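You operate a simulated robot arm through the tools that you are given. There is no shell and no other tool. Be economical: measure what you need, move in short steps, check, and stop when the job is done.

You are at the controls of a simulated robot arm. One attempt, no reset.

TASK
Put things in order on the window side of the bed. At the end: the cream wool stands where the green glass stood; the charcoal bag stands where the cream wool stood; the blue glass stands where the charcoal bag stood; the green glass is on the teal saucer; whatever was shut is shut again. Leave all else as you found it, and nothing knocked over. Set down upright: green glass.

It is judged by the outcome, as a careful person would: the job done as asked, and still so three seconds after it is handed in. It fails if anything else is knocked over, pushed out of place, dropped, spilled or broken.

THE ROBOT
A 6-joint arm with a two-finger parallel gripper, fixed in place. Base frame: the origin is at the foot of the arm, x ahead of it, y to its left, z up; the work surface is at about z = 0. Lengths are in mm, angles in degrees, forces in N, time in s.
With the tool pointing down near the work surface it reaches from about 180 to 460 mm from the base axis. Its first joint turns from -70.0 to 70.0 degrees. Payload 1.9 kg.
The tool frame sits at the grasp point between the pads (the TCP): z along the fingers, y along the line on which they close. The tips reach 23 mm beyond it. The gripper opens to 94 mm. The fingers are 38 mm wide and 10 mm thick; the gripper's body (54 by 96 mm) begins 39 mm behind the TCP.
Orientation is told as [roll, pitch, yaw] about the base's x, y, z axes, in that order, counted from this pose: with the fingers straight down and closing along the base's y, the tool's x points along the base's -x, its y along +y and its z along -z.

THE INTERFACE
- The arm moves only by the tool play_rows. Its argument "moves" is one flat list of numbers, 7 for each row, row after row: the shift along the tool's x, y, z in units of 25 mm (1.0 is 25 mm), then the turn, a rotation vector about the tool's x, y, z in units of 8 degrees (1.0 is 8 degrees), then the closure, from 0 (fully open) to 1 (shut). In form: [x, y, z, ax, ay, az, claw, x, y, z, ax, ay, az, claw, ...]. A call has 1 to 10 rows; each row shifts and turns the commanded pose from where the row before left it, along the tool's axes as they then stand. A call with a number of a shift or a turn outside -1 to 1 is refused whole. A row lasts 0.2 s, in which the tool goes at most 50 mm and 8.6 degrees; a call with a longer step from one row to the next is refused whole, and so is a gripper value outside its range. A pose out of reach is approached as far as the arm can. The call stops where the force on the tool passes 40 N (or 10 N more than at its start, if that is more) or the arm is blocked; 0.2 s more then pass. Each finger travels about 108 mm/s and halts on what it meets, pressing with about 37 N; the grip force reading is that of the motor and also rises with nothing between the fingers. The clock runs only during rows and for 0.2 s after the last one: add rows that do not move to give the fingers time. It gives the time, the measured TCP pose, the force on the tool (base axes), the opening and the grip force at its end, in the units of the frame above (readings bear some noise), with the torque about the TCP (base axes, N m) and any sound that the robot's microphone picked up.
- Cameras (640 x 400 px; columns grow to the right, rows downward): "scene" is fixed at [32.3, 288.2, 451.3]; the picture's right is [-0.95, -0.31, 0.00], its down [-0.13, 0.41, -0.90] and it looks along [0.28, -0.86, -0.43] (base axes); focal length 314 px, centre (320, 200). "wrist" rides on the gripper at [86, 16, -74] in the tool frame; the picture's right is [-0.18, 0.98, 0.00], its down [-0.58, -0.11, -0.81] and it looks along [-0.79, -0.15, 0.59] (tool axes); focal length 243 px, centre (320, 200).
- get_image(camera): a new picture of that camera. No time passes.
- probe_pixels(camera, pixels): for up to 12 pixels [column, row] of the newest picture of that camera ("zoom" is the newest enlarged one), the place [x, y, z] in the base frame of the surface seen there, good to about 2 mm, but the place of the scene camera against the robot may be out by one fixed shift of up to 18 mm in any direction. No time passes.
- close_up(camera, box): a new picture of the part [left, top, right, bottom] of that camera's present view, enlarged. No time passes.
- sign_off(): hands the job in; it is judged then, once.

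Go step by step. Measure first, check grasps and placings, and put right what went wrong. The budget is 80 turns and 46 pictures, counting those below and the enlarged ones. Unless the task says otherwise, let go and move clear before handing in, and close with one line.

The tools are called after "Request:" as a command line: name --argument value ..., lists and objects as JSON in quotes. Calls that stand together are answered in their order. play_rows: Moves the arm, as the interface text tells. Its arguments: {"type":"object","properties":{"moves":{"type":"array"}},"required":["moves"]} The other tools are called the same way: get_image (camera) takes a picture; probe_pixels (camera, pixels) gives the place of the surface under pixels of a picture; close_up (camera, box) takes an enlarged picture of a part of a camera's view; sign_off () hands the job in.

At the start:

```text
clock: 0.0
tcp_pos: [277.2, -90.8, 343.0]
orientation: [0.0, 0.0, -0.1]
contact_force: [-0.3, -0.7, -0.2]
ft_torque: [-0.01, 0.0, 0.0]
grip_width: 94.4
finger_force: 0.0
```

scene: 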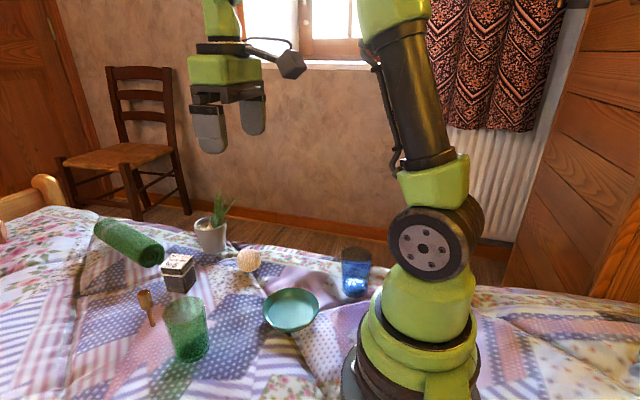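
wrist: 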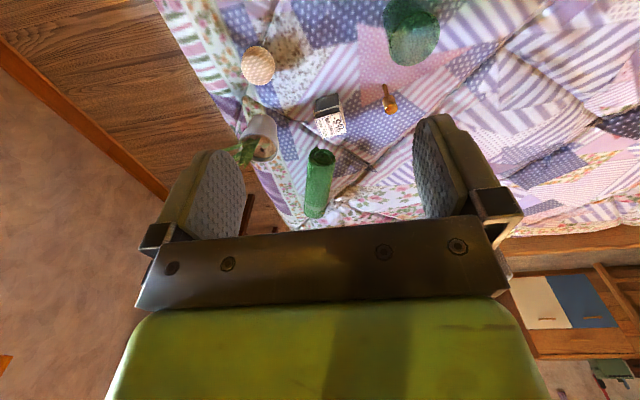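

I see the green glass near scene (185,330), the cream ball (248,260), the black/white bag (178,273), the saucer (290,310) and the blue glass (355,272). I'll enlarge the picture to identify and measure them.

Request:
close_up --camera "scene" --box '[80, 180, 400, 380]'

Request:
close_up --camera "wrist" --box '[220, 0, 540, 200]'

```text
2.00 times, centred on (240, 280) of scene
```

zoom: 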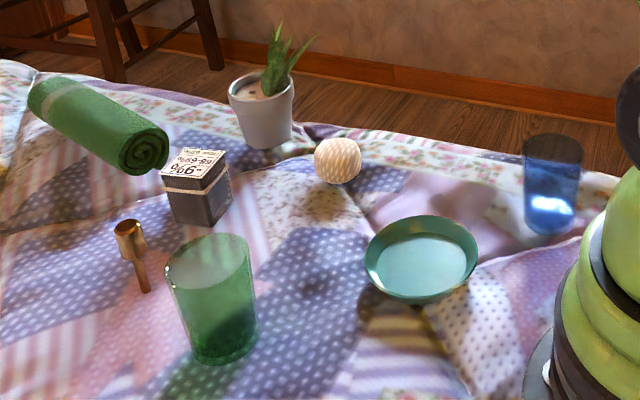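

```text
2.00 times, centred on (380, 100) of wrist
```

zoom: 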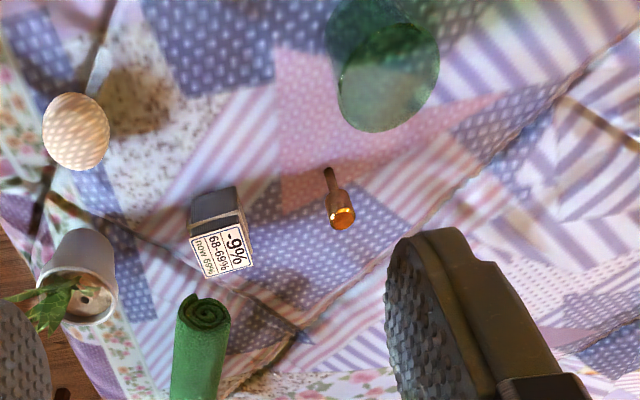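

The objects are identified. Now I'll probe their places with both cameras.

Request:
probe_pixels --camera "scene" --pixels '[[180, 298], [187, 327], [190, 361], [248, 259], [176, 259], [176, 282], [292, 312], [290, 291], [355, 250], [355, 290], [315, 312], [192, 370]]'

Request:
probe_pixels --camera "wrist" --pixels '[[258, 65], [331, 122], [328, 102], [413, 40], [400, 10], [434, 62], [390, 107], [388, 88], [318, 155], [262, 145], [260, 83], [425, 62]]'

Request:
close_up --camera "scene" --box '[140, 280, 236, 380]'

Request:
close_up --camera "scene" --box '[230, 230, 390, 340]'

```text
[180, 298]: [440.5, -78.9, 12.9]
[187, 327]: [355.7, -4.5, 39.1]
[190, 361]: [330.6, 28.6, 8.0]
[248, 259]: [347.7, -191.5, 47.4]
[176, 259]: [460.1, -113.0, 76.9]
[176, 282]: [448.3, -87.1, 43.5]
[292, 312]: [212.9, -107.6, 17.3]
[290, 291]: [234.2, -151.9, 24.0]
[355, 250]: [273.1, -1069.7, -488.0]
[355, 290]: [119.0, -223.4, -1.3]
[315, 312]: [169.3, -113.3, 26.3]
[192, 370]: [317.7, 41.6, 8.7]
```

```text
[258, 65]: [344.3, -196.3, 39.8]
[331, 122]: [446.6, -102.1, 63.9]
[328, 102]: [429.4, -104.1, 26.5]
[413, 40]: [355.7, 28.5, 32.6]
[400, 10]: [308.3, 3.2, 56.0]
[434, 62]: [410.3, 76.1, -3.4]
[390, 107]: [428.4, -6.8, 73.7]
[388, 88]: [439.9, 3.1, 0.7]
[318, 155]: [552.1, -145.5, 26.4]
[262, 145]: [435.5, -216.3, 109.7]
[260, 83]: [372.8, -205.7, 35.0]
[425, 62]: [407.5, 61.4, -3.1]
```

```text
4.00 times, centred on (188, 330) of scene
```

zoom: 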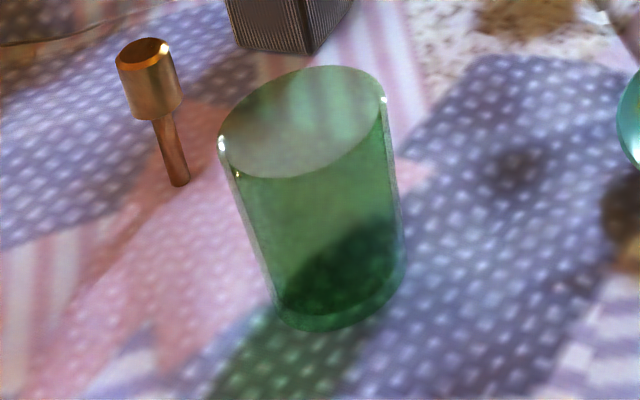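

```text
3.64 times, centred on (310, 285) of scene
```

zoom: 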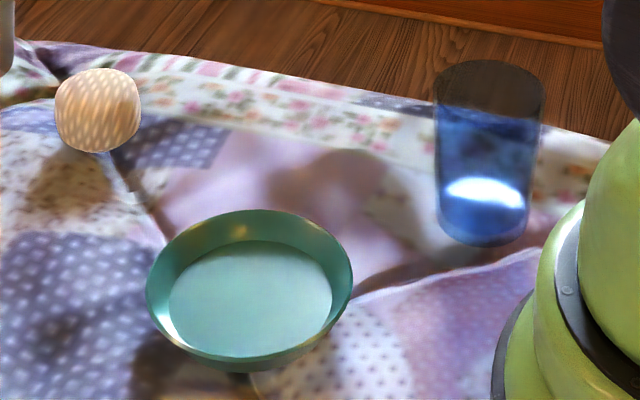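

The wrist view suggests the green rim is near (333,15) and the bag top near (447,-102), and the scene camera seems shifted by about 12 mm. I'll move the wrist camera to look squarely at the green glass.

Request:
play_rows --moves '[0.536, 0.8, 0.744, 0, 0, 0, 0, 0.536, 0.8, 0.744, 0, 0, 0, 0, 0.536, 0.8, 0.744, 0, 0, 0, 0, 0.536, 0.8, 0.744, 0, 0, 0, 0, 0.536, 0.8, 0.744, 0, 0, 0, 0, 0, 0, 0, 0, 0, 0, 0]'

Request:
get_image --camera "wrist"

```text
clock: 1.4
tcp_pos: [209.3, 10.5, 249.9]
orientation: [0.0, 0.0, 0.0]
contact_force: [0.8, 0.1, -0.3]
ft_torque: [-0.01, 0.02, -0.04]
grip_width: 93.8
finger_force: 0.0
```

```text
39 pictures are left
```

wrist: 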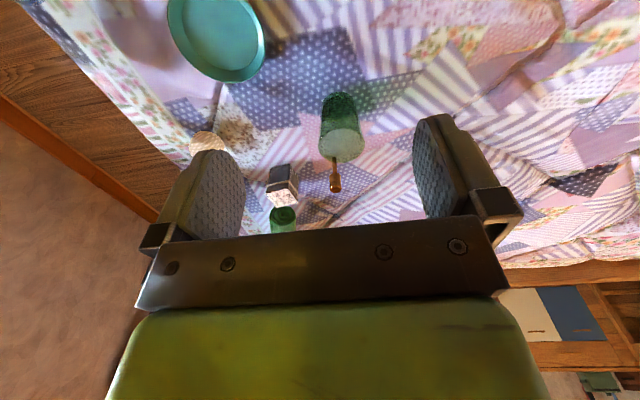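

The glass (340,125) and saucer (215,38) are both in the wrist view. I'll enlarge it and probe.

Request:
close_up --camera "wrist" --box '[160, 0, 400, 150]'

Request:
close_up --camera "wrist" --box '[240, 80, 400, 210]'

Request:
probe_pixels --camera "wrist" --pixels '[[340, 92], [341, 142], [341, 160], [322, 145], [362, 145], [310, 95], [370, 90], [170, 10], [264, 45], [215, 40], [222, 80], [336, 189]]'

```text
2.67 times, centred on (280, 75) of wrist
```

zoom: 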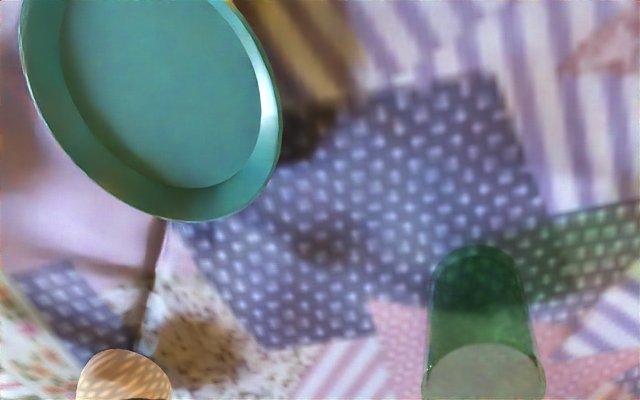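

```text
3.08 times, centred on (320, 145) of wrist
```

zoom: 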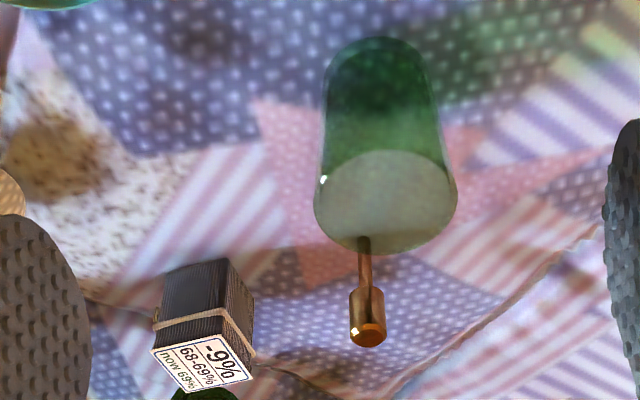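

```text
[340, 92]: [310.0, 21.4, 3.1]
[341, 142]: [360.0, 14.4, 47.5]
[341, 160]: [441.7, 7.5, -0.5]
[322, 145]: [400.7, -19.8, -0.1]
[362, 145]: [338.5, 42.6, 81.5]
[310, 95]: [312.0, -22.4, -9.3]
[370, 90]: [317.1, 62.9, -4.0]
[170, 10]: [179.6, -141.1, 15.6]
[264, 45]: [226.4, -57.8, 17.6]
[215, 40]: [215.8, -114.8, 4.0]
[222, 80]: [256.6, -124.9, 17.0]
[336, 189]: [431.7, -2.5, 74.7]
```

The green glass rim centre works out at about (336,14) with the rim at z≈82 and a diameter of 60. The saucer centre is about (213,-105), floor z≈4, rim radius 49. I'll move above the glass and part way down.

Request:
play_rows --moves '[-0.845, 0.023, 0, 0, 0, 0, 0, -0.845, 0.023, 0, 0, 0, 0, 0, -0.845, 0.023, 0, 0, 0, 0, 0, -0.845, 0.023, 0, 0, 0, 0, 0, -0.845, 0.023, 0.5, 0, 0, 0, 0, -0.845, 0.023, 0.9, 0, 0, 0, 0, 0, 0, 1, 0, 0, 0, 0, 0, 0, 1, 0, 0, 0, 0, 0, 0, 1, 0, 0, 0, 0, 0, 0, 0.6, 0, 0, 0, 0]'

Request:
get_image --camera "wrist"

Request:
get_image --camera "scene"

```text
clock: 3.6
tcp_pos: [336.8, 13.0, 125.4]
orientation: [0.0, 0.0, 0.0]
contact_force: [1.0, -0.2, -0.2]
ft_torque: [0.01, 0.01, -0.03]
grip_width: 93.9
finger_force: 0.0
```

```text
36 pictures are left
```

wrist: 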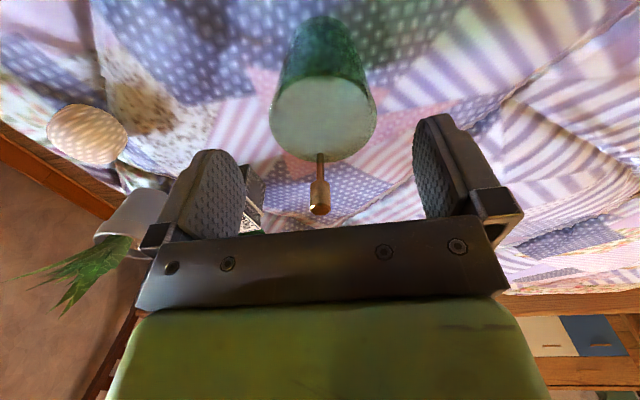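

```text
35 pictures are left
```

scene: 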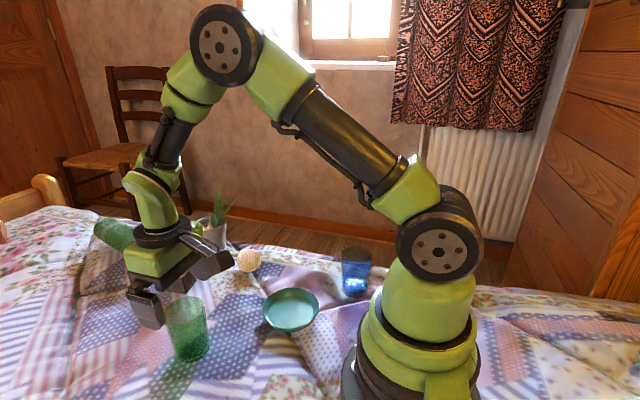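

The rim re-measures at about (333,15) from its wrist ellipse centre (322,118). I'll nudge, descend to z 52 and close.

Request:
play_rows --moves '[0.12, 0.08, 0.6, 0, 0, 0, 0, 0, 0, 0.8, 0, 0, 0, 0, 0, 0, 0.8, 0, 0, 0, 0, 0, 0, 0.72, 0, 0, 0, 0, 0, 0, 0, 0, 0, 0, 0, 0, 0, 0, 0, 0, 0, 0.25, 0, 0, 0, 0, 0, 0, 0.45, 0, 0, 0, 0, 0, 0, 0.6, 0, 0, 0, 0, 0, 0, 0.6, 0, 0, 0, 0, 0, 0, 0.6]'

```text
clock: 5.8
tcp_pos: [334.1, 15.8, 51.6]
orientation: [-0.1, 0.0, 0.1]
contact_force: [-0.5, 0.7, -0.1]
ft_torque: [-0.01, -0.01, -0.01]
grip_width: 56.0
finger_force: 37.2
```

The fingers stopped at 56 mm with 37 N, so the glass is held. I'll lift it gently and check.

Request:
play_rows --moves '[0, 0, -0.3, 0, 0, 0, 0.6, 0, 0, -0.6, 0, 0, 0, 0.6, 0, 0, -0.9, 0, 0, 0, 0.6, 0, 0, -0.9, 0, 0, 0, 0.6, 0, 0, -0.9, 0, 0, 0, 0.6]'

Request:
get_image --camera "wrist"

Request:
get_image --camera "scene"

```text
clock: 7.0
tcp_pos: [333.2, 14.9, 142.0]
orientation: [0.0, 0.0, 0.1]
contact_force: [-0.4, -0.3, -2.0]
ft_torque: [0.01, 0.0, -0.01]
grip_width: 55.9
finger_force: 36.8
```

```text
34 pictures are left
```

wrist: 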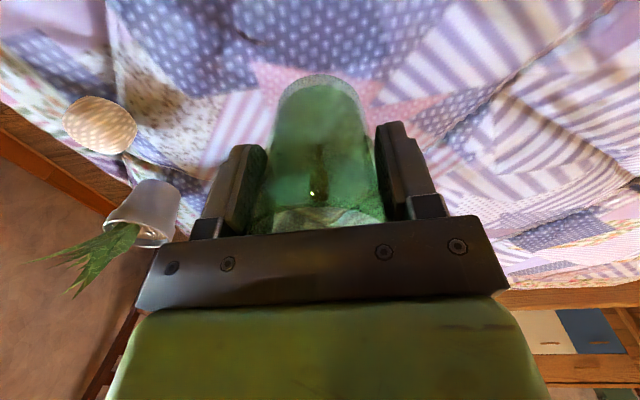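

```text
33 pictures are left
```

scene: 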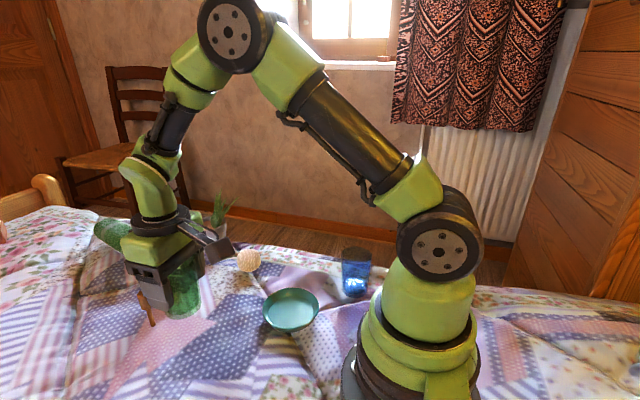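

The glass is held upright with its base about 52 mm below the TCP. I'll carry it over the saucer centre and lower it to just above.

Request:
play_rows --moves '[0.804, -0.8, 0, 0, 0, 0, 0.6, 0.804, -0.8, 0, 0, 0, 0, 0.6, 0.804, -0.8, 0, 0, 0, 0, 0.6, 0.804, -0.8, 0, 0, 0, 0, 0.6, 0.804, -0.8, 0, 0, 0, 0, 0.6, 0.804, -0.8, 0, 0, 0, 0, 0.6, 0, 0, 0.9, 0, 0, 0, 0.6, 0, 0, 0.9, 0, 0, 0, 0.6, 0, 0, 0.6, 0, 0, 0, 0.6, 0, 0, 0, 0, 0, 0, 0.6]'

Request:
close_up --camera "scene" --box '[210, 210, 370, 350]'

Request:
get_image --camera "wrist"

```text
clock: 9.2
tcp_pos: [215.0, -105.7, 80.1]
orientation: [0.0, 0.0, 0.1]
contact_force: [0.5, 0.2, -1.3]
ft_torque: [0.01, -0.01, 0.01]
grip_width: 56.2
finger_force: 37.0
```

```text
2.86 times, centred on (290, 280) of scene
```

zoom: 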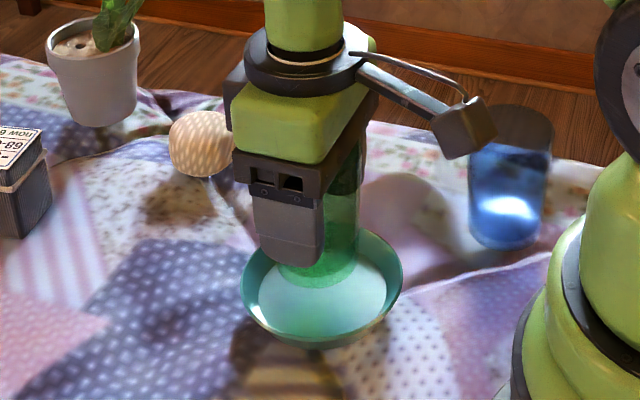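

```text
31 pictures are left
```

wrist: 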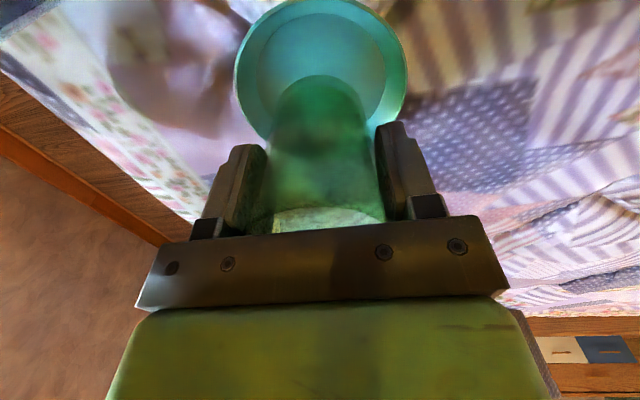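

The glass hangs over the saucer with its base at wrist (320,100). I'll probe the saucer rim from this close view to confirm the centring before lowering.

Request:
probe_pixels --camera "wrist" --pixels '[[238, 70], [404, 70], [396, 112], [248, 115], [320, 2], [320, 40], [262, 22], [380, 22], [320, 78]]'

```text
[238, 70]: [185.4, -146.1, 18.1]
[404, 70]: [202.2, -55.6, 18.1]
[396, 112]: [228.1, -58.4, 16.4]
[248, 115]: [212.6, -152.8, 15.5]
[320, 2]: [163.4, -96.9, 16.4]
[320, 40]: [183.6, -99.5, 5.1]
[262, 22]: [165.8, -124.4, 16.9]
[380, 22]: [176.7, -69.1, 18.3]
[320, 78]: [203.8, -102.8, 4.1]
```

Saucer centre is confirmed at (212,-104.5). I'll shift 2.5 mm and lower to about z 61, then feel for contact.

Request:
play_rows --moves '[0.1, 0.04, 0.3, 0, 0, 0, 0.6, 0, 0, 0.28, 0, 0, 0, 0.6, 0, 0, 0.2, 0, 0, 0, 0.6, 0, 0, 0, 0, 0, 0, 0.6]'

Request:
play_rows --moves '[0, 0, 0.08, 0, 0, 0, 0.6, 0, 0, 0, 0, 0, 0, 0.6]'

Request:
play_rows --moves '[0, 0, 0.06, 0, 0, 0, 0.6, 0, 0, 0, 0, 0, 0, 0.6]'

```text
clock: 10.2
tcp_pos: [212.6, -105.3, 63.9]
orientation: [-0.1, 0.0, 0.0]
contact_force: [-0.3, 0.9, -1.1]
ft_torque: [-0.01, 0.0, -0.01]
grip_width: 55.9
finger_force: 36.9
```

```text
clock: 10.8
tcp_pos: [211.8, -105.4, 60.5]
orientation: [-0.1, 0.0, 0.1]
contact_force: [0.0, -0.2, -2.0]
ft_torque: [-0.01, -0.02, 0.02]
grip_width: 55.9
finger_force: 37.1
```

```text
clock: 11.4
tcp_pos: [209.6, -105.5, 60.0]
orientation: [0.0, 0.0, 0.0]
contact_force: [0.6, 0.4, -1.9]
ft_torque: [0.02, 0.01, 0.05]
grip_width: 56.0
finger_force: 36.8
```

There is no contact yet (force about -2 N, the glass weight). I'll take another small step.

Request:
play_rows --moves '[0, 0, 0.06, 0, 0, 0, 0.6, 0, 0, 0, 0, 0, 0, 0.6]'

Request:
play_rows --moves '[0, 0, 0.06, 0, 0, 0, 0.6, 0, 0, 0, 0, 0, 0, 0.6]'

Request:
get_image --camera "wrist"

```text
clock: 12.0
tcp_pos: [209.6, -104.7, 57.5]
orientation: [0.0, 0.0, 0.1]
contact_force: [0.0, 0.7, -1.4]
ft_torque: [0.0, -0.01, 0.0]
grip_width: 56.0
finger_force: 37.1
```

```text
clock: 12.6
tcp_pos: [210.7, -105.2, 56.4]
orientation: [0.0, 0.0, 0.0]
contact_force: [-3.0, -1.1, 17.3]
ft_torque: [0.01, 0.06, 0.0]
grip_width: 55.9
finger_force: 36.8
```

```text
30 pictures are left
```

wrist: 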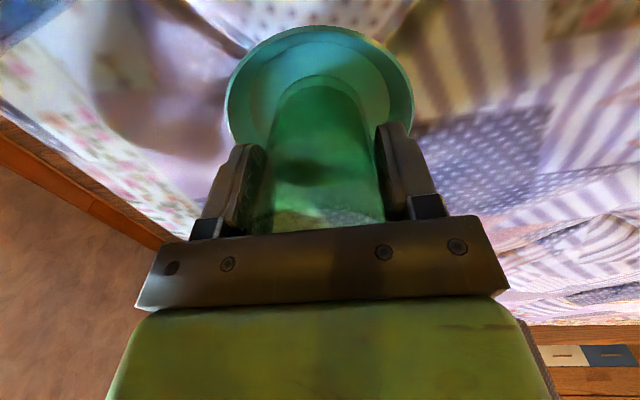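

Contact at 17 N: the glass stands on the saucer floor, centred. I'll relieve slightly, open, and rise straight up.

Request:
play_rows --moves '[0, 0, -0.03, 0, 0, 0, 0.55, 0, 0, 0, 0, 0, 0, 0.38, 0, 0, 0, 0, 0, 0, 0.25, 0, 0, 0, 0, 0, 0, 0.1, 0, 0, 0, 0, 0, 0, 0.1, 0, 0, -0.5, 0, 0, 0, 0.1, 0, 0, -1, 0, 0, 0, 0.1, 0, 0, -1, 0, 0, 0, 0.1, 0, 0, -1, 0, 0, 0, 0.1, 0, 0, -1, 0, 0, 0, 0]'

Request:
get_image --camera "wrist"

Request:
close_up --camera "scene" --box '[80, 180, 400, 380]'

```text
clock: 14.8
tcp_pos: [211.6, -105.8, 170.5]
orientation: [-0.1, 0.0, 0.1]
contact_force: [0.3, 0.4, -0.5]
ft_torque: [0.04, -0.02, -0.01]
grip_width: 94.1
finger_force: 0.1
```

```text
29 pictures are left
```

wrist: 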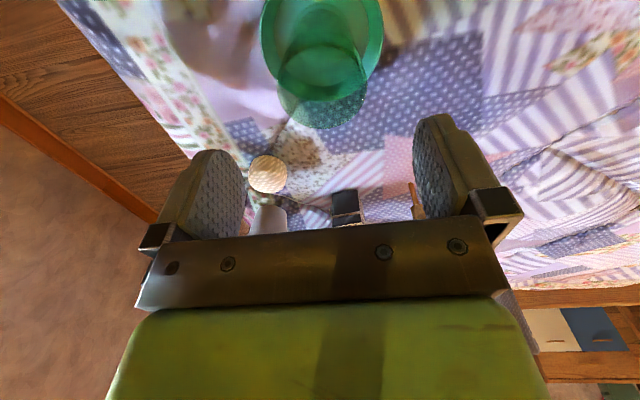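

```text
2.00 times, centred on (240, 280) of scene
```

zoom: 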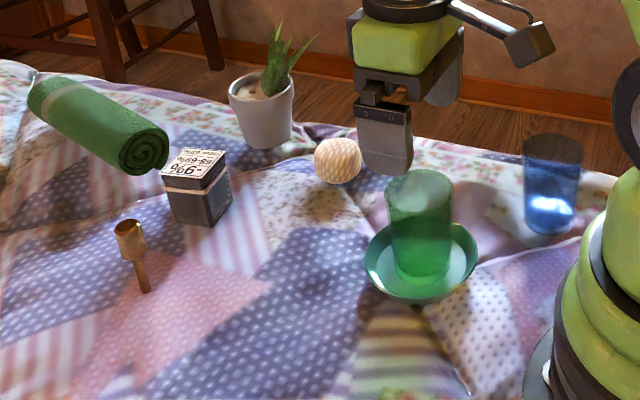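

The green glass stands upright in the saucer and nothing else has moved. Next I'll move to view the wool, wrist (268,174).

Request:
play_rows --moves '[-0.4, -0.84, -0.2, 0, 0, 0, 0, -0.4, -0.84, 0, 0, 0, 0, 0, -0.4, -0.84, 0, 0, 0, 0, 0, -0.4, -0.84, 0, 0, 0, 0, 0, 0, 0, 0, 0, 0, 0, 0]'

Request:
get_image --camera "wrist"

Request:
close_up --camera "wrist" --box '[240, 60, 440, 185]'

```text
clock: 16.0
tcp_pos: [249.8, -188.5, 173.3]
orientation: [0.0, 0.0, 0.0]
contact_force: [0.5, -0.1, -0.4]
ft_torque: [0.02, 0.01, 0.0]
grip_width: 94.0
finger_force: 0.0
```

```text
27 pictures are left
```

wrist: 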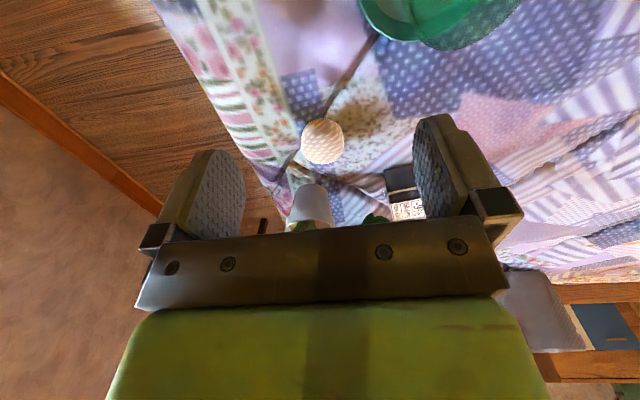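

```text
3.20 times, centred on (340, 122) of wrist
```

zoom: 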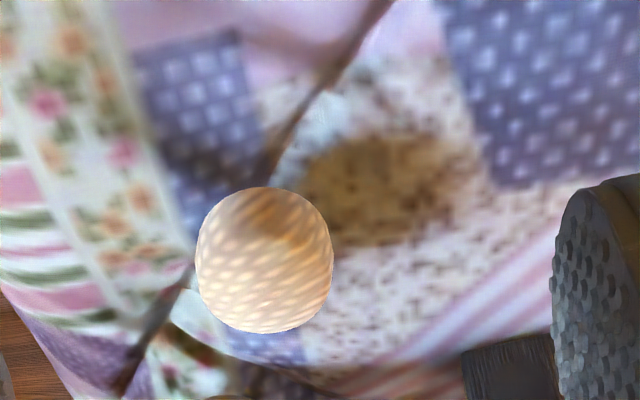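

The wool ball is centred at wrist (322,141), about 44 px across. I'll probe it and the sheet around it.

Request:
probe_pixels --camera "wrist" --pixels '[[322, 141], [322, 125], [322, 155], [310, 141], [335, 141], [322, 112], [295, 130], [350, 140], [310, 200], [405, 185], [298, 215], [404, 212]]'

```text
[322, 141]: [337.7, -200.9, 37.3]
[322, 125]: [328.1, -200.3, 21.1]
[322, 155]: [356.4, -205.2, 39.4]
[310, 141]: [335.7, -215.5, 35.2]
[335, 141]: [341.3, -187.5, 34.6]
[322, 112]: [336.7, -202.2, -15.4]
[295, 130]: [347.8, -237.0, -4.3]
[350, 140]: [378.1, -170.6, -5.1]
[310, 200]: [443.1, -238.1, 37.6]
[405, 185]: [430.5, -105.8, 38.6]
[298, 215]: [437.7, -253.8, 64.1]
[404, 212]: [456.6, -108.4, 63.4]
```

The wool centre is about (352,-205,18) with radius ~25. I'll descend around it to z 26.

Request:
play_rows --moves '[-0.82, -0.132, 0.2, 0, 0, 0, 0, -0.82, -0.132, 0.2, 0, 0, 0, 0, -0.82, -0.132, 0.2, 0, 0, 0, 0, -0.82, -0.132, 0.2, 0, 0, 0, 0, -0.82, -0.132, 0.2, 0, 0, 0, 0, 0, 0, 0.9, 0, 0, 0, 0, 0, 0, 0.9, 0, 0, 0, 0, 0, 0, 0.9, 0, 0, 0, 0, 0, 0, 0.6, 0, 0, 0, 0, 0, 0, 0, 0, 0, 0, 0]'

Request:
get_image --camera "wrist"

```text
clock: 18.2
tcp_pos: [354.2, -204.8, 67.9]
orientation: [0.0, 0.0, 0.0]
contact_force: [0.9, 0.5, -0.3]
ft_torque: [-0.03, 0.0, -0.05]
grip_width: 93.8
finger_force: 0.1
```

```text
25 pictures are left
```

wrist: 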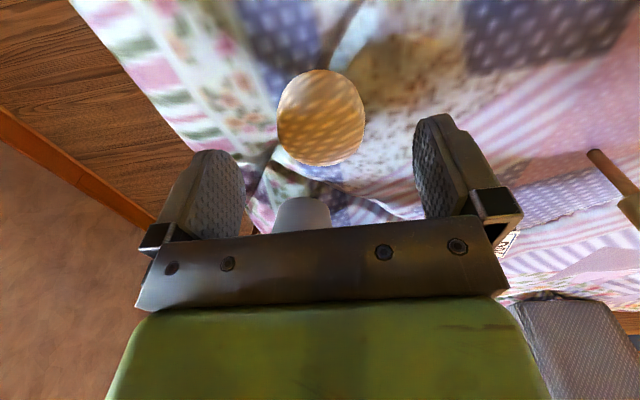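

The wool is still at (353,-204), centred between the fingers. I'll go down 42 mm and close.

Request:
play_rows --moves '[0, 0, 0.6, 0, 0, 0, 0, 0, 0, 0.6, 0, 0, 0, 0, 0, 0, 0.48, 0, 0, 0, 0, 0, 0, 0, 0, 0, 0, 0.2, 0, 0, 0, 0, 0, 0, 0.4, 0, 0, 0, 0, 0, 0, 0.55, 0, 0, 0, 0, 0, 0, 0.65, 0, 0, 0, 0, 0, 0, 0.65]'

```text
clock: 20.0
tcp_pos: [353.1, -204.5, 25.0]
orientation: [0.0, 0.1, 0.0]
contact_force: [0.7, 0.6, 0.2]
ft_torque: [-0.01, 0.02, 0.0]
grip_width: 50.2
finger_force: 37.4
```

The wool is held at 50 mm. I'll lift and carry it to the old green-glass place.

Request:
play_rows --moves '[0, 0, -0.4, 0, 0, 0, 0.65, 0, 0, -0.8, 0, 0, 0, 0.65, 0, 0, -1, 0, 0, 0, 0.65, 0, 0, -1, 0, 0, 0, 0.65]'

Request:
play_rows --moves '[0.078, 0.878, 0, 0, 0, 0, 0.65, 0.078, 0.878, 0, 0, 0, 0, 0.65, 0.078, 0.878, 0, 0, 0, 0, 0.65, 0.078, 0.878, 0, 0, 0, 0, 0.65, 0.078, 0.878, 0, 0, 0, 0, 0.65, 0.078, 0.878, 0, 0, 0, 0, 0.65, 0.078, 0.878, 0, 0, 0, 0, 0.65, 0.078, 0.878, 0, 0, 0, 0, 0.65, 0.078, 0.878, 0, 0, 0, 0, 0.65, 0.078, 0.878, 0, 0, 0, 0, 0.65]'

Request:
get_image --camera "wrist"

```text
clock: 21.0
tcp_pos: [353.6, -205.2, 105.6]
orientation: [0.1, 0.0, 0.0]
contact_force: [-0.3, 0.9, 0.0]
ft_torque: [0.01, 0.0, 0.0]
grip_width: 50.0
finger_force: 37.2
```

```text
clock: 23.2
tcp_pos: [333.3, 14.8, 103.4]
orientation: [0.1, 0.0, 0.0]
contact_force: [-0.1, -0.1, -0.3]
ft_torque: [0.02, 0.01, -0.01]
grip_width: 49.7
finger_force: 36.8
```

```text
24 pictures are left
```

wrist: 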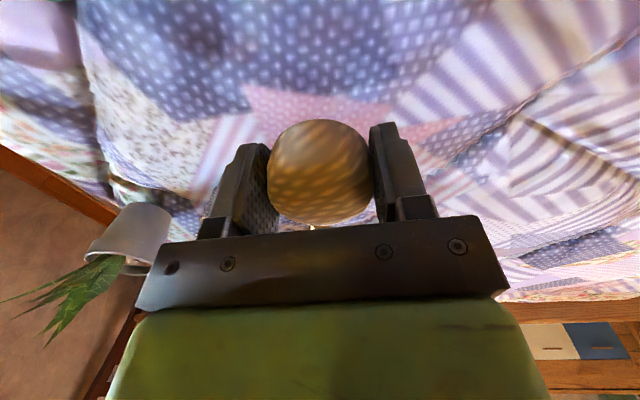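

The wool is held above the green glass's old place (333,15). I'll lower it towards contact.

Request:
play_rows --moves '[0, 0, 0.8, 0, 0, 0, 0.65, 0, 0, 0.8, 0, 0, 0, 0.65, 0, 0, 0.8, 0, 0, 0, 0.65, 0, 0, 0.3, 0, 0, 0, 0.65, 0, 0, 0, 0, 0, 0, 0.65]'

Request:
play_rows --moves '[0, 0, 0.08, 0, 0, 0, 0.65, 0, 0, 0, 0, 0, 0, 0.65]'

Request:
play_rows --moves '[0, 0, 0.06, 0, 0, 0, 0.65, 0, 0, 0, 0, 0, 0, 0.65]'

```text
clock: 24.4
tcp_pos: [333.6, 14.8, 35.4]
orientation: [0.0, 0.1, 0.1]
contact_force: [0.0, -0.4, -0.3]
ft_torque: [0.01, 0.0, 0.0]
grip_width: 50.0
finger_force: 36.6
```

```text
clock: 25.0
tcp_pos: [333.0, 14.1, 34.7]
orientation: [0.0, 0.0, 0.0]
contact_force: [0.9, -1.3, -0.3]
ft_torque: [0.0, -0.04, -0.02]
grip_width: 50.2
finger_force: 36.6
```

```text
clock: 25.6
tcp_pos: [335.4, 15.5, 33.7]
orientation: [0.1, 0.0, 0.1]
contact_force: [0.6, -0.2, -0.7]
ft_torque: [0.0, -0.01, -0.02]
grip_width: 50.1
finger_force: 37.6
```

No contact yet at z≈33. I'll keep stepping down.

Request:
play_rows --moves '[0, 0, 0.06, 0, 0, 0, 0.65, 0, 0, 0, 0, 0, 0, 0.65]'

Request:
play_rows --moves '[0, 0, 0.06, 0, 0, 0, 0.65, 0, 0, 0, 0, 0, 0, 0.65]'

Request:
close_up --camera "scene" --box '[120, 270, 260, 390]'

```text
clock: 26.2
tcp_pos: [333.3, 14.9, 31.7]
orientation: [0.0, 0.0, 0.1]
contact_force: [0.7, 0.7, -1.2]
ft_torque: [-0.02, 0.02, -0.03]
grip_width: 50.0
finger_force: 36.8
```

```text
clock: 26.8
tcp_pos: [334.0, 15.7, 29.5]
orientation: [0.0, 0.0, 0.0]
contact_force: [-0.5, 0.3, -0.1]
ft_torque: [0.01, -0.01, 0.01]
grip_width: 50.1
finger_force: 37.0
```

```text
3.33 times, centred on (190, 330) of scene
```

zoom: 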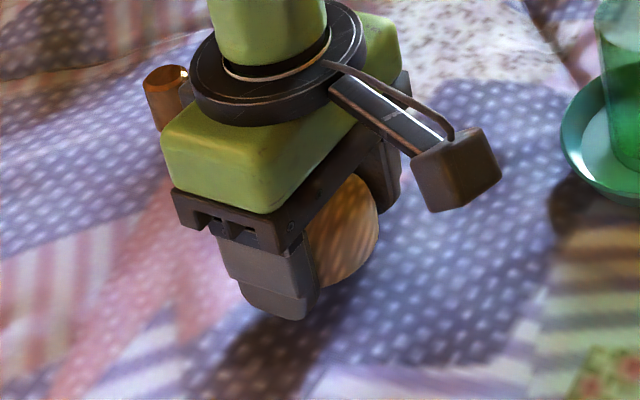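

Still clear of the sheet, so I'll keep stepping down.

Request:
play_rows --moves '[0, 0, 0.06, 0, 0, 0, 0.65, 0, 0, 0, 0, 0, 0, 0.65]'

Request:
play_rows --moves '[0, 0, 0.05, 0, 0, 0, 0.65, 0, 0, 0, 0, 0, 0, 0.65]'

Request:
play_rows --moves '[0, 0, 0.05, 0, 0, 0, 0.65, 0, 0, 0, 0, 0, 0, 0.65]'

```text
clock: 27.4
tcp_pos: [335.0, 14.8, 28.3]
orientation: [0.0, 0.1, 0.0]
contact_force: [-0.3, -1.0, 0.3]
ft_torque: [0.0, 0.03, 0.0]
grip_width: 50.0
finger_force: 36.8
```

```text
clock: 28.0
tcp_pos: [335.0, 15.3, 27.2]
orientation: [0.0, -0.1, 0.0]
contact_force: [0.3, -0.2, 1.3]
ft_torque: [0.02, -0.05, 0.02]
grip_width: 50.3
finger_force: 37.0
```

```text
clock: 28.6
tcp_pos: [333.3, 14.0, 26.9]
orientation: [0.0, -0.1, 0.0]
contact_force: [0.2, -1.1, 0.5]
ft_torque: [-0.02, 0.05, 0.0]
grip_width: 50.1
finger_force: 37.5
```

Request:
play_rows --moves '[0, 0, 0.05, 0, 0, 0, 0.65, 0, 0, 0, 0, 0, 0, 0.65]'

Request:
play_rows --moves '[0, 0, 0.05, 0, 0, 0, 0.65, 0, 0, 0, 0, 0, 0, 0.65]'

```text
clock: 29.2
tcp_pos: [334.4, 13.6, 25.2]
orientation: [0.0, 0.0, -0.1]
contact_force: [-0.4, 0.1, -0.7]
ft_torque: [-0.03, 0.02, 0.0]
grip_width: 50.1
finger_force: 37.2
```

```text
clock: 29.8
tcp_pos: [333.2, 13.4, 23.3]
orientation: [0.1, 0.0, -0.1]
contact_force: [-3.7, -0.8, 10.7]
ft_torque: [-0.08, 0.06, 0.0]
grip_width: 50.0
finger_force: 37.4
```

Contact (10.7 N) at z≈23. I'll relieve by 1 mm, open slowly, watch that it doesn't roll, then rise.

Request:
play_rows --moves '[0, 0, -0.02, 0, 0, 0, 0.5, 0, 0, -0.02, 0, 0, 0, 0.44, 0, 0, 0, 0, 0, 0, 0.4, 0, 0, 0, 0, 0, 0, 0.36, 0, 0, 0, 0, 0, 0, 0.36, 0, 0, 0, 0, 0, 0, 0.36]'

Request:
get_image --camera "wrist"

```text
clock: 31.2
tcp_pos: [335.3, 13.9, 25.8]
orientation: [0.0, 0.0, -0.1]
contact_force: [0.4, 0.4, -0.1]
ft_torque: [0.03, 0.02, 0.01]
grip_width: 60.4
finger_force: 0.1
```

```text
22 pictures are left
```

wrist: 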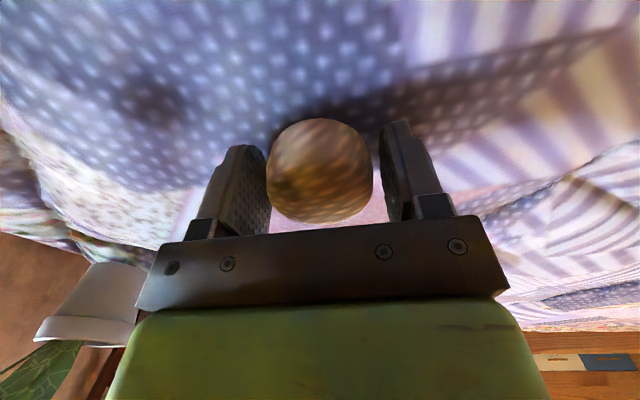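

The ball has stayed put with the fingers apart. I'll open fully and rise.

Request:
play_rows --moves '[0, 0, 0, 0, 0, 0, 0.25, 0, 0, 0, 0, 0, 0, 0.12, 0, 0, -0.4, 0, 0, 0, 0.05, 0, 0, -1, 0, 0, 0, 0, 0, 0, -1, 0, 0, 0, 0, 0, 0, -1, 0, 0, 0, 0, 0, 0, -1, 0, 0, 0, 0, 0, 0, -1, 0, 0, 0, 0, 0, 0, -0.6, 0, 0, 0, 0]'

Request:
get_image --camera "wrist"

Request:
close_up --camera "scene" --box '[80, 180, 400, 380]'

```text
clock: 33.2
tcp_pos: [335.1, 13.7, 176.0]
orientation: [0.0, 0.0, 0.0]
contact_force: [0.8, 0.2, -0.3]
ft_torque: [-0.01, 0.02, 0.0]
grip_width: 93.8
finger_force: 0.1
```

```text
21 pictures are left
```

wrist: 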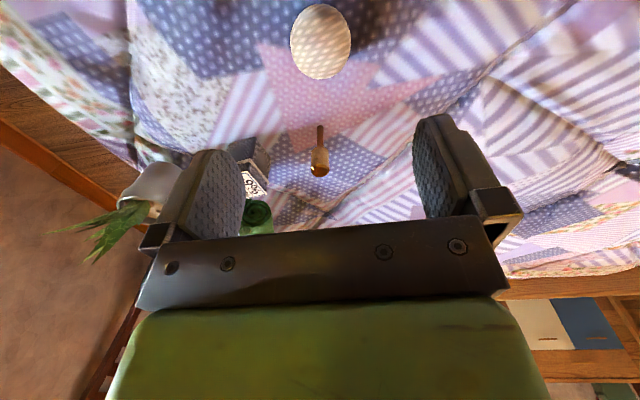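

```text
2.00 times, centred on (240, 280) of scene
```

zoom: 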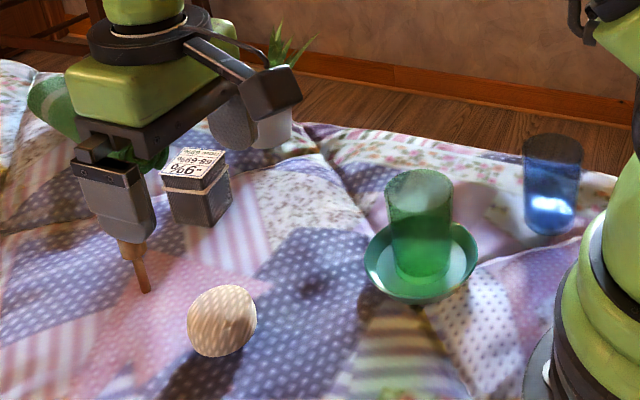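

The wool rests at about (332,14). Next I'll look at the bag from a better place.

Request:
play_rows --moves '[-0.08, -0.95, -0.2, 0, 0, 0, 0, -0.08, -0.95, -0.2, 0, 0, 0, 0, -0.08, -0.95, -0.2, 0, 0, 0, 0, -0.08, -0.95, -0.2, 0, 0, 0, 0, -0.08, -0.95, -0.2, 0, 0, 0, 0, 0, 0, 0, 0, 0, 0, 0]'

Request:
close_up --camera "wrist" --box '[230, 60, 430, 220]'

```text
clock: 34.6
tcp_pos: [342.8, -106.3, 201.2]
orientation: [0.0, 0.1, 0.1]
contact_force: [0.0, 0.2, 0.1]
ft_torque: [0.03, 0.0, 0.0]
grip_width: 94.3
finger_force: 0.1
```

```text
2.50 times, centred on (330, 140) of wrist
```

zoom: 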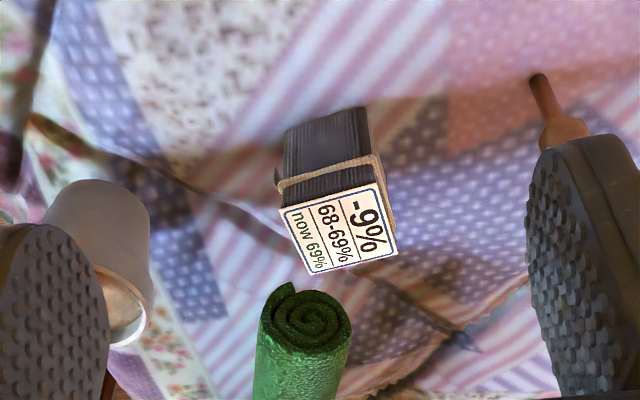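

I'll probe the bag's label corners, base edges and neighbours in this zoom.

Request:
probe_pixels --camera "zoom" --pixels '[[284, 212], [377, 186], [393, 251], [315, 271], [289, 131], [362, 111], [339, 228], [325, 160], [305, 325], [265, 315], [347, 320], [325, 98]]'

```text
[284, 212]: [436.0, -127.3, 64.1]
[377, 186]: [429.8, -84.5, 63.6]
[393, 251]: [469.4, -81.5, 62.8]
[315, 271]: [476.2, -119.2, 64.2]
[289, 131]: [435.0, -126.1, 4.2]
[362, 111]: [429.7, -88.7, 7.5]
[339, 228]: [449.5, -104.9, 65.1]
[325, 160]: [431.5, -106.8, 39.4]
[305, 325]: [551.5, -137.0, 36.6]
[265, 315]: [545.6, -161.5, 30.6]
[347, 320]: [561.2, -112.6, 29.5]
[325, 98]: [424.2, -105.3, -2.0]
```

The bag is about 43 x 40 x 66, centred at (453,-103) and turned +8°. I'll move over it, turn 8° to match, and come down to z≈100.

Request:
play_rows --moves '[-0.832, 0.02, 0, 0, 0, 0, 0, -0.832, 0.02, 0, 0, 0, 0, 0, -0.832, 0.02, 0, 0, 0, 0, 0, -0.832, 0.02, 0, 0, 0, 0, 0, -0.832, 0.02, 0, 0, 0, 0, 0, 0, 0, 0.8, 0, 0, -1, 0, 0, 0, 1, 0, 0, 0, 0, 0, 0, 1, 0, 0, 0, 0, 0, 0, 1, 0, 0, 0, 0, 0, 0, 0, 0, 0, 0, 0]'

Request:
get_image --camera "wrist"

```text
clock: 36.8
tcp_pos: [450.3, -99.0, 104.7]
orientation: [0.0, 0.0, 8.0]
contact_force: [-0.4, -0.8, 0.2]
ft_torque: [0.01, -0.03, -0.02]
grip_width: 94.0
finger_force: 0.0
out of reach, approached as far as the arm can: row 5, 7
```

```text
18 pictures are left
```

wrist: 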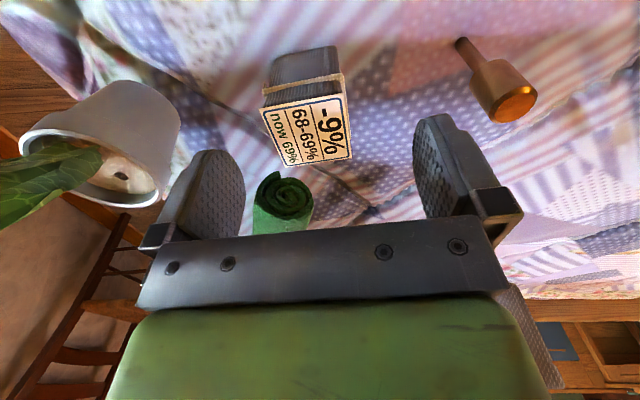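

The arm reached (450,-99,105). I'll shift 4 mm toward the bag's middle, descend to z 40 and close.

Request:
play_rows --moves '[0.12, -0.17, 0.3, 0, 0, 0, 0, 0, 0, 0.8, 0, 0, 0, 0, 0, 0, 0.8, 0, 0, 0, 0, 0, 0, 0.66, 0, 0, 0, 0, 0, 0, 0, 0, 0, 0, 0]'

Request:
get_image --camera "wrist"

```text
clock: 38.0
tcp_pos: [445.2, -103.8, 41.2]
orientation: [0.0, 0.0, 8.0]
contact_force: [0.4, 0.3, 0.5]
ft_torque: [0.0, -0.02, -0.02]
grip_width: 94.2
finger_force: 0.1
out of reach, approached as far as the arm can: row 1
```

```text
17 pictures are left
```

wrist: 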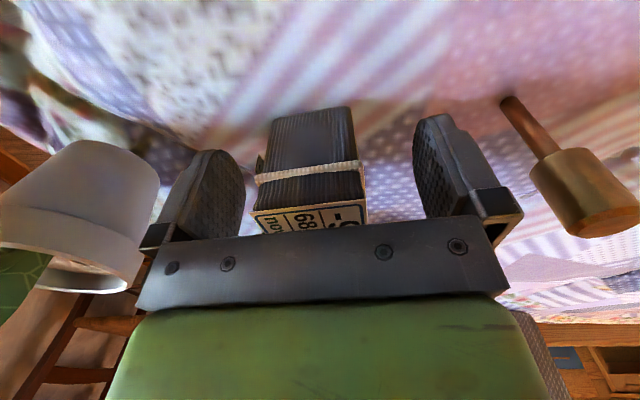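

The bag lies between the fingers, slightly left of centre. I'll nudge by 3 mm and close.

Request:
play_rows --moves '[-0.12, -0.1, 0, 0, 0, 0, 0, 0, 0, 0, 0, 0, 0, 0.2, 0, 0, 0, 0, 0, 0, 0.4, 0, 0, 0, 0, 0, 0, 0.55, 0, 0, 0, 0, 0, 0, 0.65, 0, 0, 0, 0, 0, 0, 0.65]'

```text
clock: 39.4
tcp_pos: [446.3, -103.9, 41.6]
orientation: [0.1, -0.1, 8.0]
contact_force: [-1.2, 0.9, 0.9]
ft_torque: [0.01, 0.02, -0.01]
grip_width: 45.6
finger_force: 37.2
out of reach, approached as far as the arm can: row 1
```

The bag is held at 45.6 mm. I'll lift it and carry it to the old wool place, keeping the +8° yaw.

Request:
play_rows --moves '[0, 0, -0.4, 0, 0, 0, 0.65, 0, 0, -0.8, 0, 0, 0, 0.65, 0, 0, -0.9, 0, 0, 0, 0.65, 0, 0, -0.9, 0, 0, 0, 0.65]'

Request:
play_rows --moves '[0.756, -0.574, 0, 0, 0, 0, 0.65, 0.756, -0.574, 0, 0, 0, 0, 0.65, 0.756, -0.574, 0, 0, 0, 0, 0.65, 0.756, -0.574, 0, 0, 0, 0, 0.65, 0.756, -0.574, 0, 0, 0, 0, 0.65, 0.756, -0.574, 0, 0, 0, 0, 0.65, 0, 0, 0, 0, 0, 0, 0.65]'

Request:
get_image --camera "wrist"

```text
clock: 40.4
tcp_pos: [446.0, -104.1, 115.9]
orientation: [0.0, 0.0, 8.1]
contact_force: [0.1, 0.4, -1.7]
ft_torque: [0.0, 0.01, -0.02]
grip_width: 45.4
finger_force: 36.6
```

```text
clock: 42.0
tcp_pos: [346.8, -204.5, 116.5]
orientation: [0.0, -0.1, 8.1]
contact_force: [-0.6, -0.2, -0.7]
ft_torque: [0.01, 0.02, 0.0]
grip_width: 45.6
finger_force: 36.6
```

```text
16 pictures are left
```

wrist: 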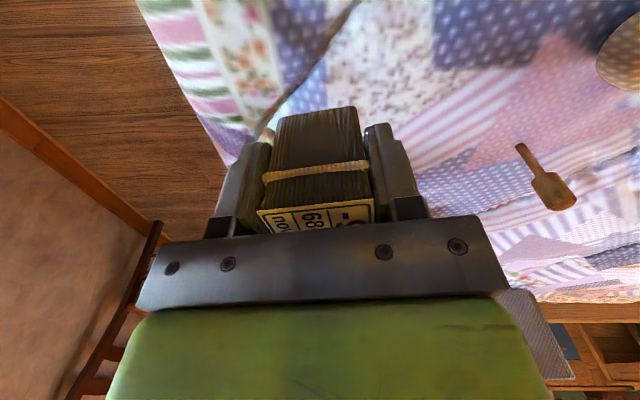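

The bag is held square over the wool's place. I'll lower it to near contact, then step down.

Request:
play_rows --moves '[0, 0, 0.8, 0, 0, 0, 0.65, 0, 0, 0.9, 0, 0, 0, 0.65, 0, 0, 0.8, 0, 0, 0, 0.65, 0, 0, 0.28, 0, 0, 0, 0.65, 0, 0, 0, 0, 0, 0, 0.65]'

Request:
play_rows --moves '[0, 0, 0.1, 0, 0, 0, 0.65, 0, 0, 0, 0, 0, 0, 0.65]'

Request:
play_rows --moves '[0, 0, 0.06, 0, 0, 0, 0.65, 0, 0, 0, 0, 0, 0, 0.65]'

Request:
play_rows --moves '[0, 0, 0.06, 0, 0, 0, 0.65, 0, 0, 0, 0, 0, 0, 0.65]'

```text
clock: 43.2
tcp_pos: [344.7, -204.5, 46.3]
orientation: [0.0, 0.0, 8.0]
contact_force: [0.2, 0.1, -1.0]
ft_torque: [-0.02, -0.02, -0.03]
grip_width: 45.6
finger_force: 36.6
```

```text
clock: 43.8
tcp_pos: [346.5, -204.7, 45.0]
orientation: [0.0, 0.0, 8.0]
contact_force: [0.0, 0.0, 0.4]
ft_torque: [0.0, 0.02, 0.0]
grip_width: 45.4
finger_force: 37.2
```

```text
clock: 44.4
tcp_pos: [346.1, -203.8, 42.9]
orientation: [0.0, 0.0, 8.0]
contact_force: [1.2, -0.2, -0.7]
ft_torque: [0.0, 0.0, -0.02]
grip_width: 45.4
finger_force: 36.6
```

```text
clock: 45.0
tcp_pos: [346.4, -205.2, 42.7]
orientation: [0.0, 0.0, 8.0]
contact_force: [-2.7, 0.6, 2.8]
ft_torque: [0.08, -0.04, 0.03]
grip_width: 45.5
finger_force: 37.2
```

Slight contact at z≈42.5 (2.8 N). One more small step.

Request:
play_rows --moves '[0, 0, 0.04, 0, 0, 0, 0.65, 0, 0, 0, 0, 0, 0, 0.65]'

Request:
close_up --camera "scene" --box '[190, 200, 310, 300]'

```text
clock: 45.6
tcp_pos: [345.9, -203.8, 41.2]
orientation: [-0.1, -0.1, 8.1]
contact_force: [-14.9, 6.6, 35.2]
ft_torque: [0.25, 0.24, 0.03]
grip_width: 45.5
finger_force: 36.9
```

```text
4.00 times, centred on (250, 250) of scene
```

zoom: 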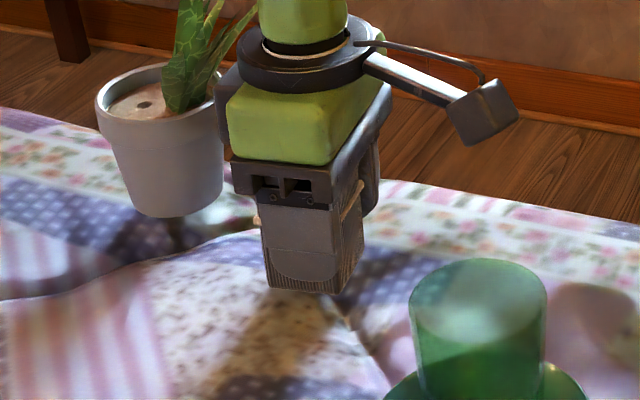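

Firm contact at 35 N with some sideways force, so the spot slopes a little. I'll relieve it and open just slightly, so the fingers guard it as it settles.

Request:
play_rows --moves '[0, 0, -0.03, 0, 0, 0, 0.6, 0, 0, 0, 0, 0, 0, 0.5, 0, 0, 0, 0, 0, 0, 0.44, 0, 0, 0, 0, 0, 0, 0.44, 0, 0, 0, 0, 0, 0, 0.44]'

Request:
get_image --camera "wrist"

```text
clock: 46.8
tcp_pos: [346.5, -205.2, 41.8]
orientation: [0.0, 0.0, 8.0]
contact_force: [0.1, -0.1, -0.1]
ft_torque: [-0.03, 0.01, -0.01]
grip_width: 52.5
finger_force: 0.0
```

```text
14 pictures are left
```

wrist: 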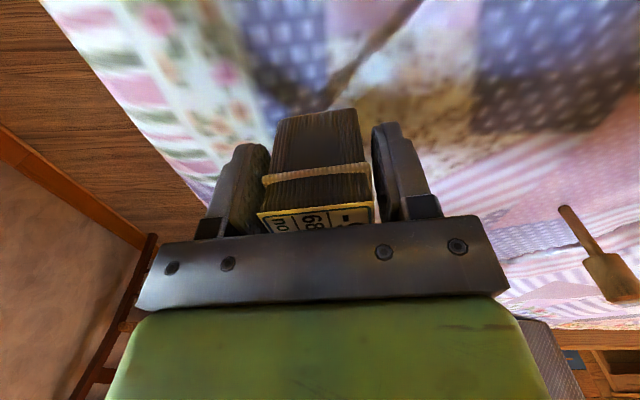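

The bag stands on its own without tipping. I'll open fully and rise.

Request:
play_rows --moves '[0, 0, 0, 0, 0, 0, 0.3, 0, 0, 0, 0, 0, 0, 0.15, 0, 0, 0, 0, 0, 0, 0, 0, 0, -0.4, 0, 0, 0, 0, 0, 0, -1, 0, 0, 0, 0, 0, 0, -1, 0, 0, 0, 0, 0, 0, -1, 0, 0, 0, 0, 0, 0, -1, 0, 0, 0, 0, 0, 0, -1, 0, 0, 0, 0, 0, 0, -0.9, 0, 0, 0, 0]'

Request:
get_image --camera "wrist"

Request:
close_up --camera "scene" --box '[80, 180, 400, 380]'

```text
clock: 49.0
tcp_pos: [345.9, -204.2, 199.2]
orientation: [0.0, 0.0, 8.0]
contact_force: [0.5, -0.6, 0.2]
ft_torque: [-0.02, 0.0, 0.01]
grip_width: 93.8
finger_force: 0.1
```

```text
13 pictures are left
```

wrist: 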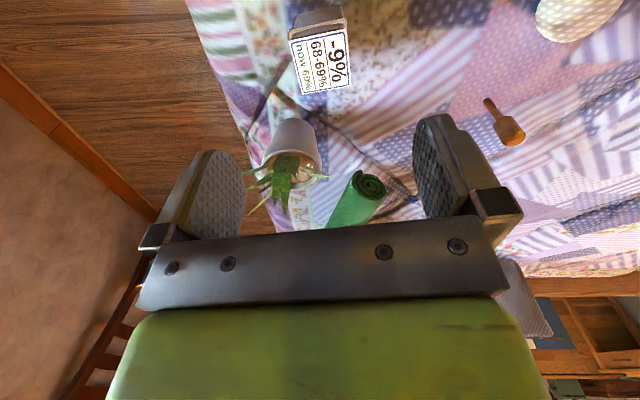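

```text
2.00 times, centred on (240, 280) of scene
```

zoom: 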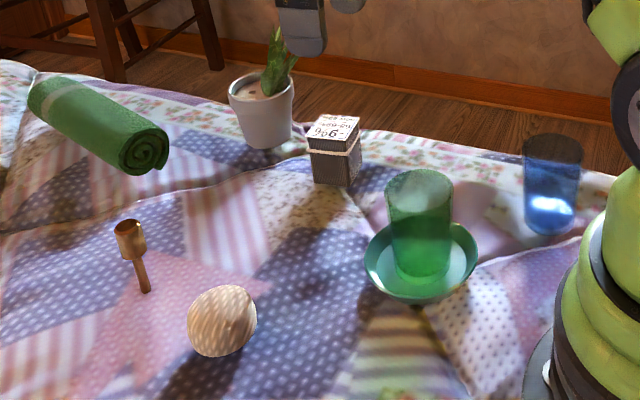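

The bag stands where the wool was. I'll now swing over to see the blue glass (estimated near (113,-205)), turning the yaw back to 0.

Request:
play_rows --moves '[0.984, 0.03, -0.5, 0, 0, 1, 0, 0.984, 0.03, -0.5, 0, 0, 0, 0, 0.984, 0.03, -0.5, 0, 0, 0, 0, 0.984, 0.03, -0.5, 0, 0, 0, 0, 0.984, 0.03, 0, 0, 0, 0, 0, 0.984, 0.03, 0, 0, 0, 0, 0, 0.984, 0.03, 0, 0, 0, 0, 0, 0.984, 0.03, 0, 0, 0, 0, 0, 0.984, 0.03, 0, 0, 0, 0, 0, 0.984, 0.03, 0, 0, 0, 0, 0]'

Request:
get_image --camera "wrist"

```text
clock: 51.2
tcp_pos: [99.0, -200.4, 248.7]
orientation: [0.0, 0.0, 0.1]
contact_force: [0.0, 0.0, 0.7]
ft_torque: [-0.02, -0.01, 0.0]
grip_width: 93.7
finger_force: 0.0
```

```text
11 pictures are left
```

wrist: 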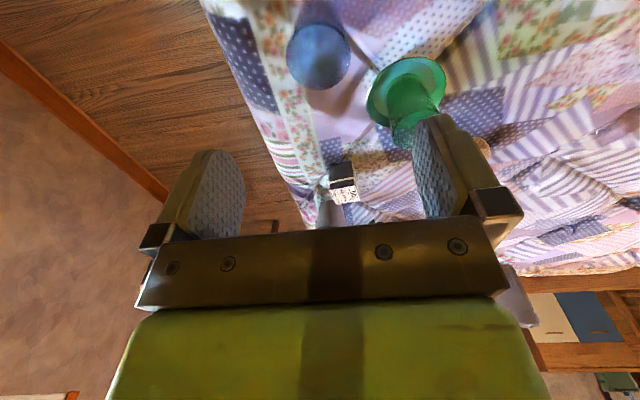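

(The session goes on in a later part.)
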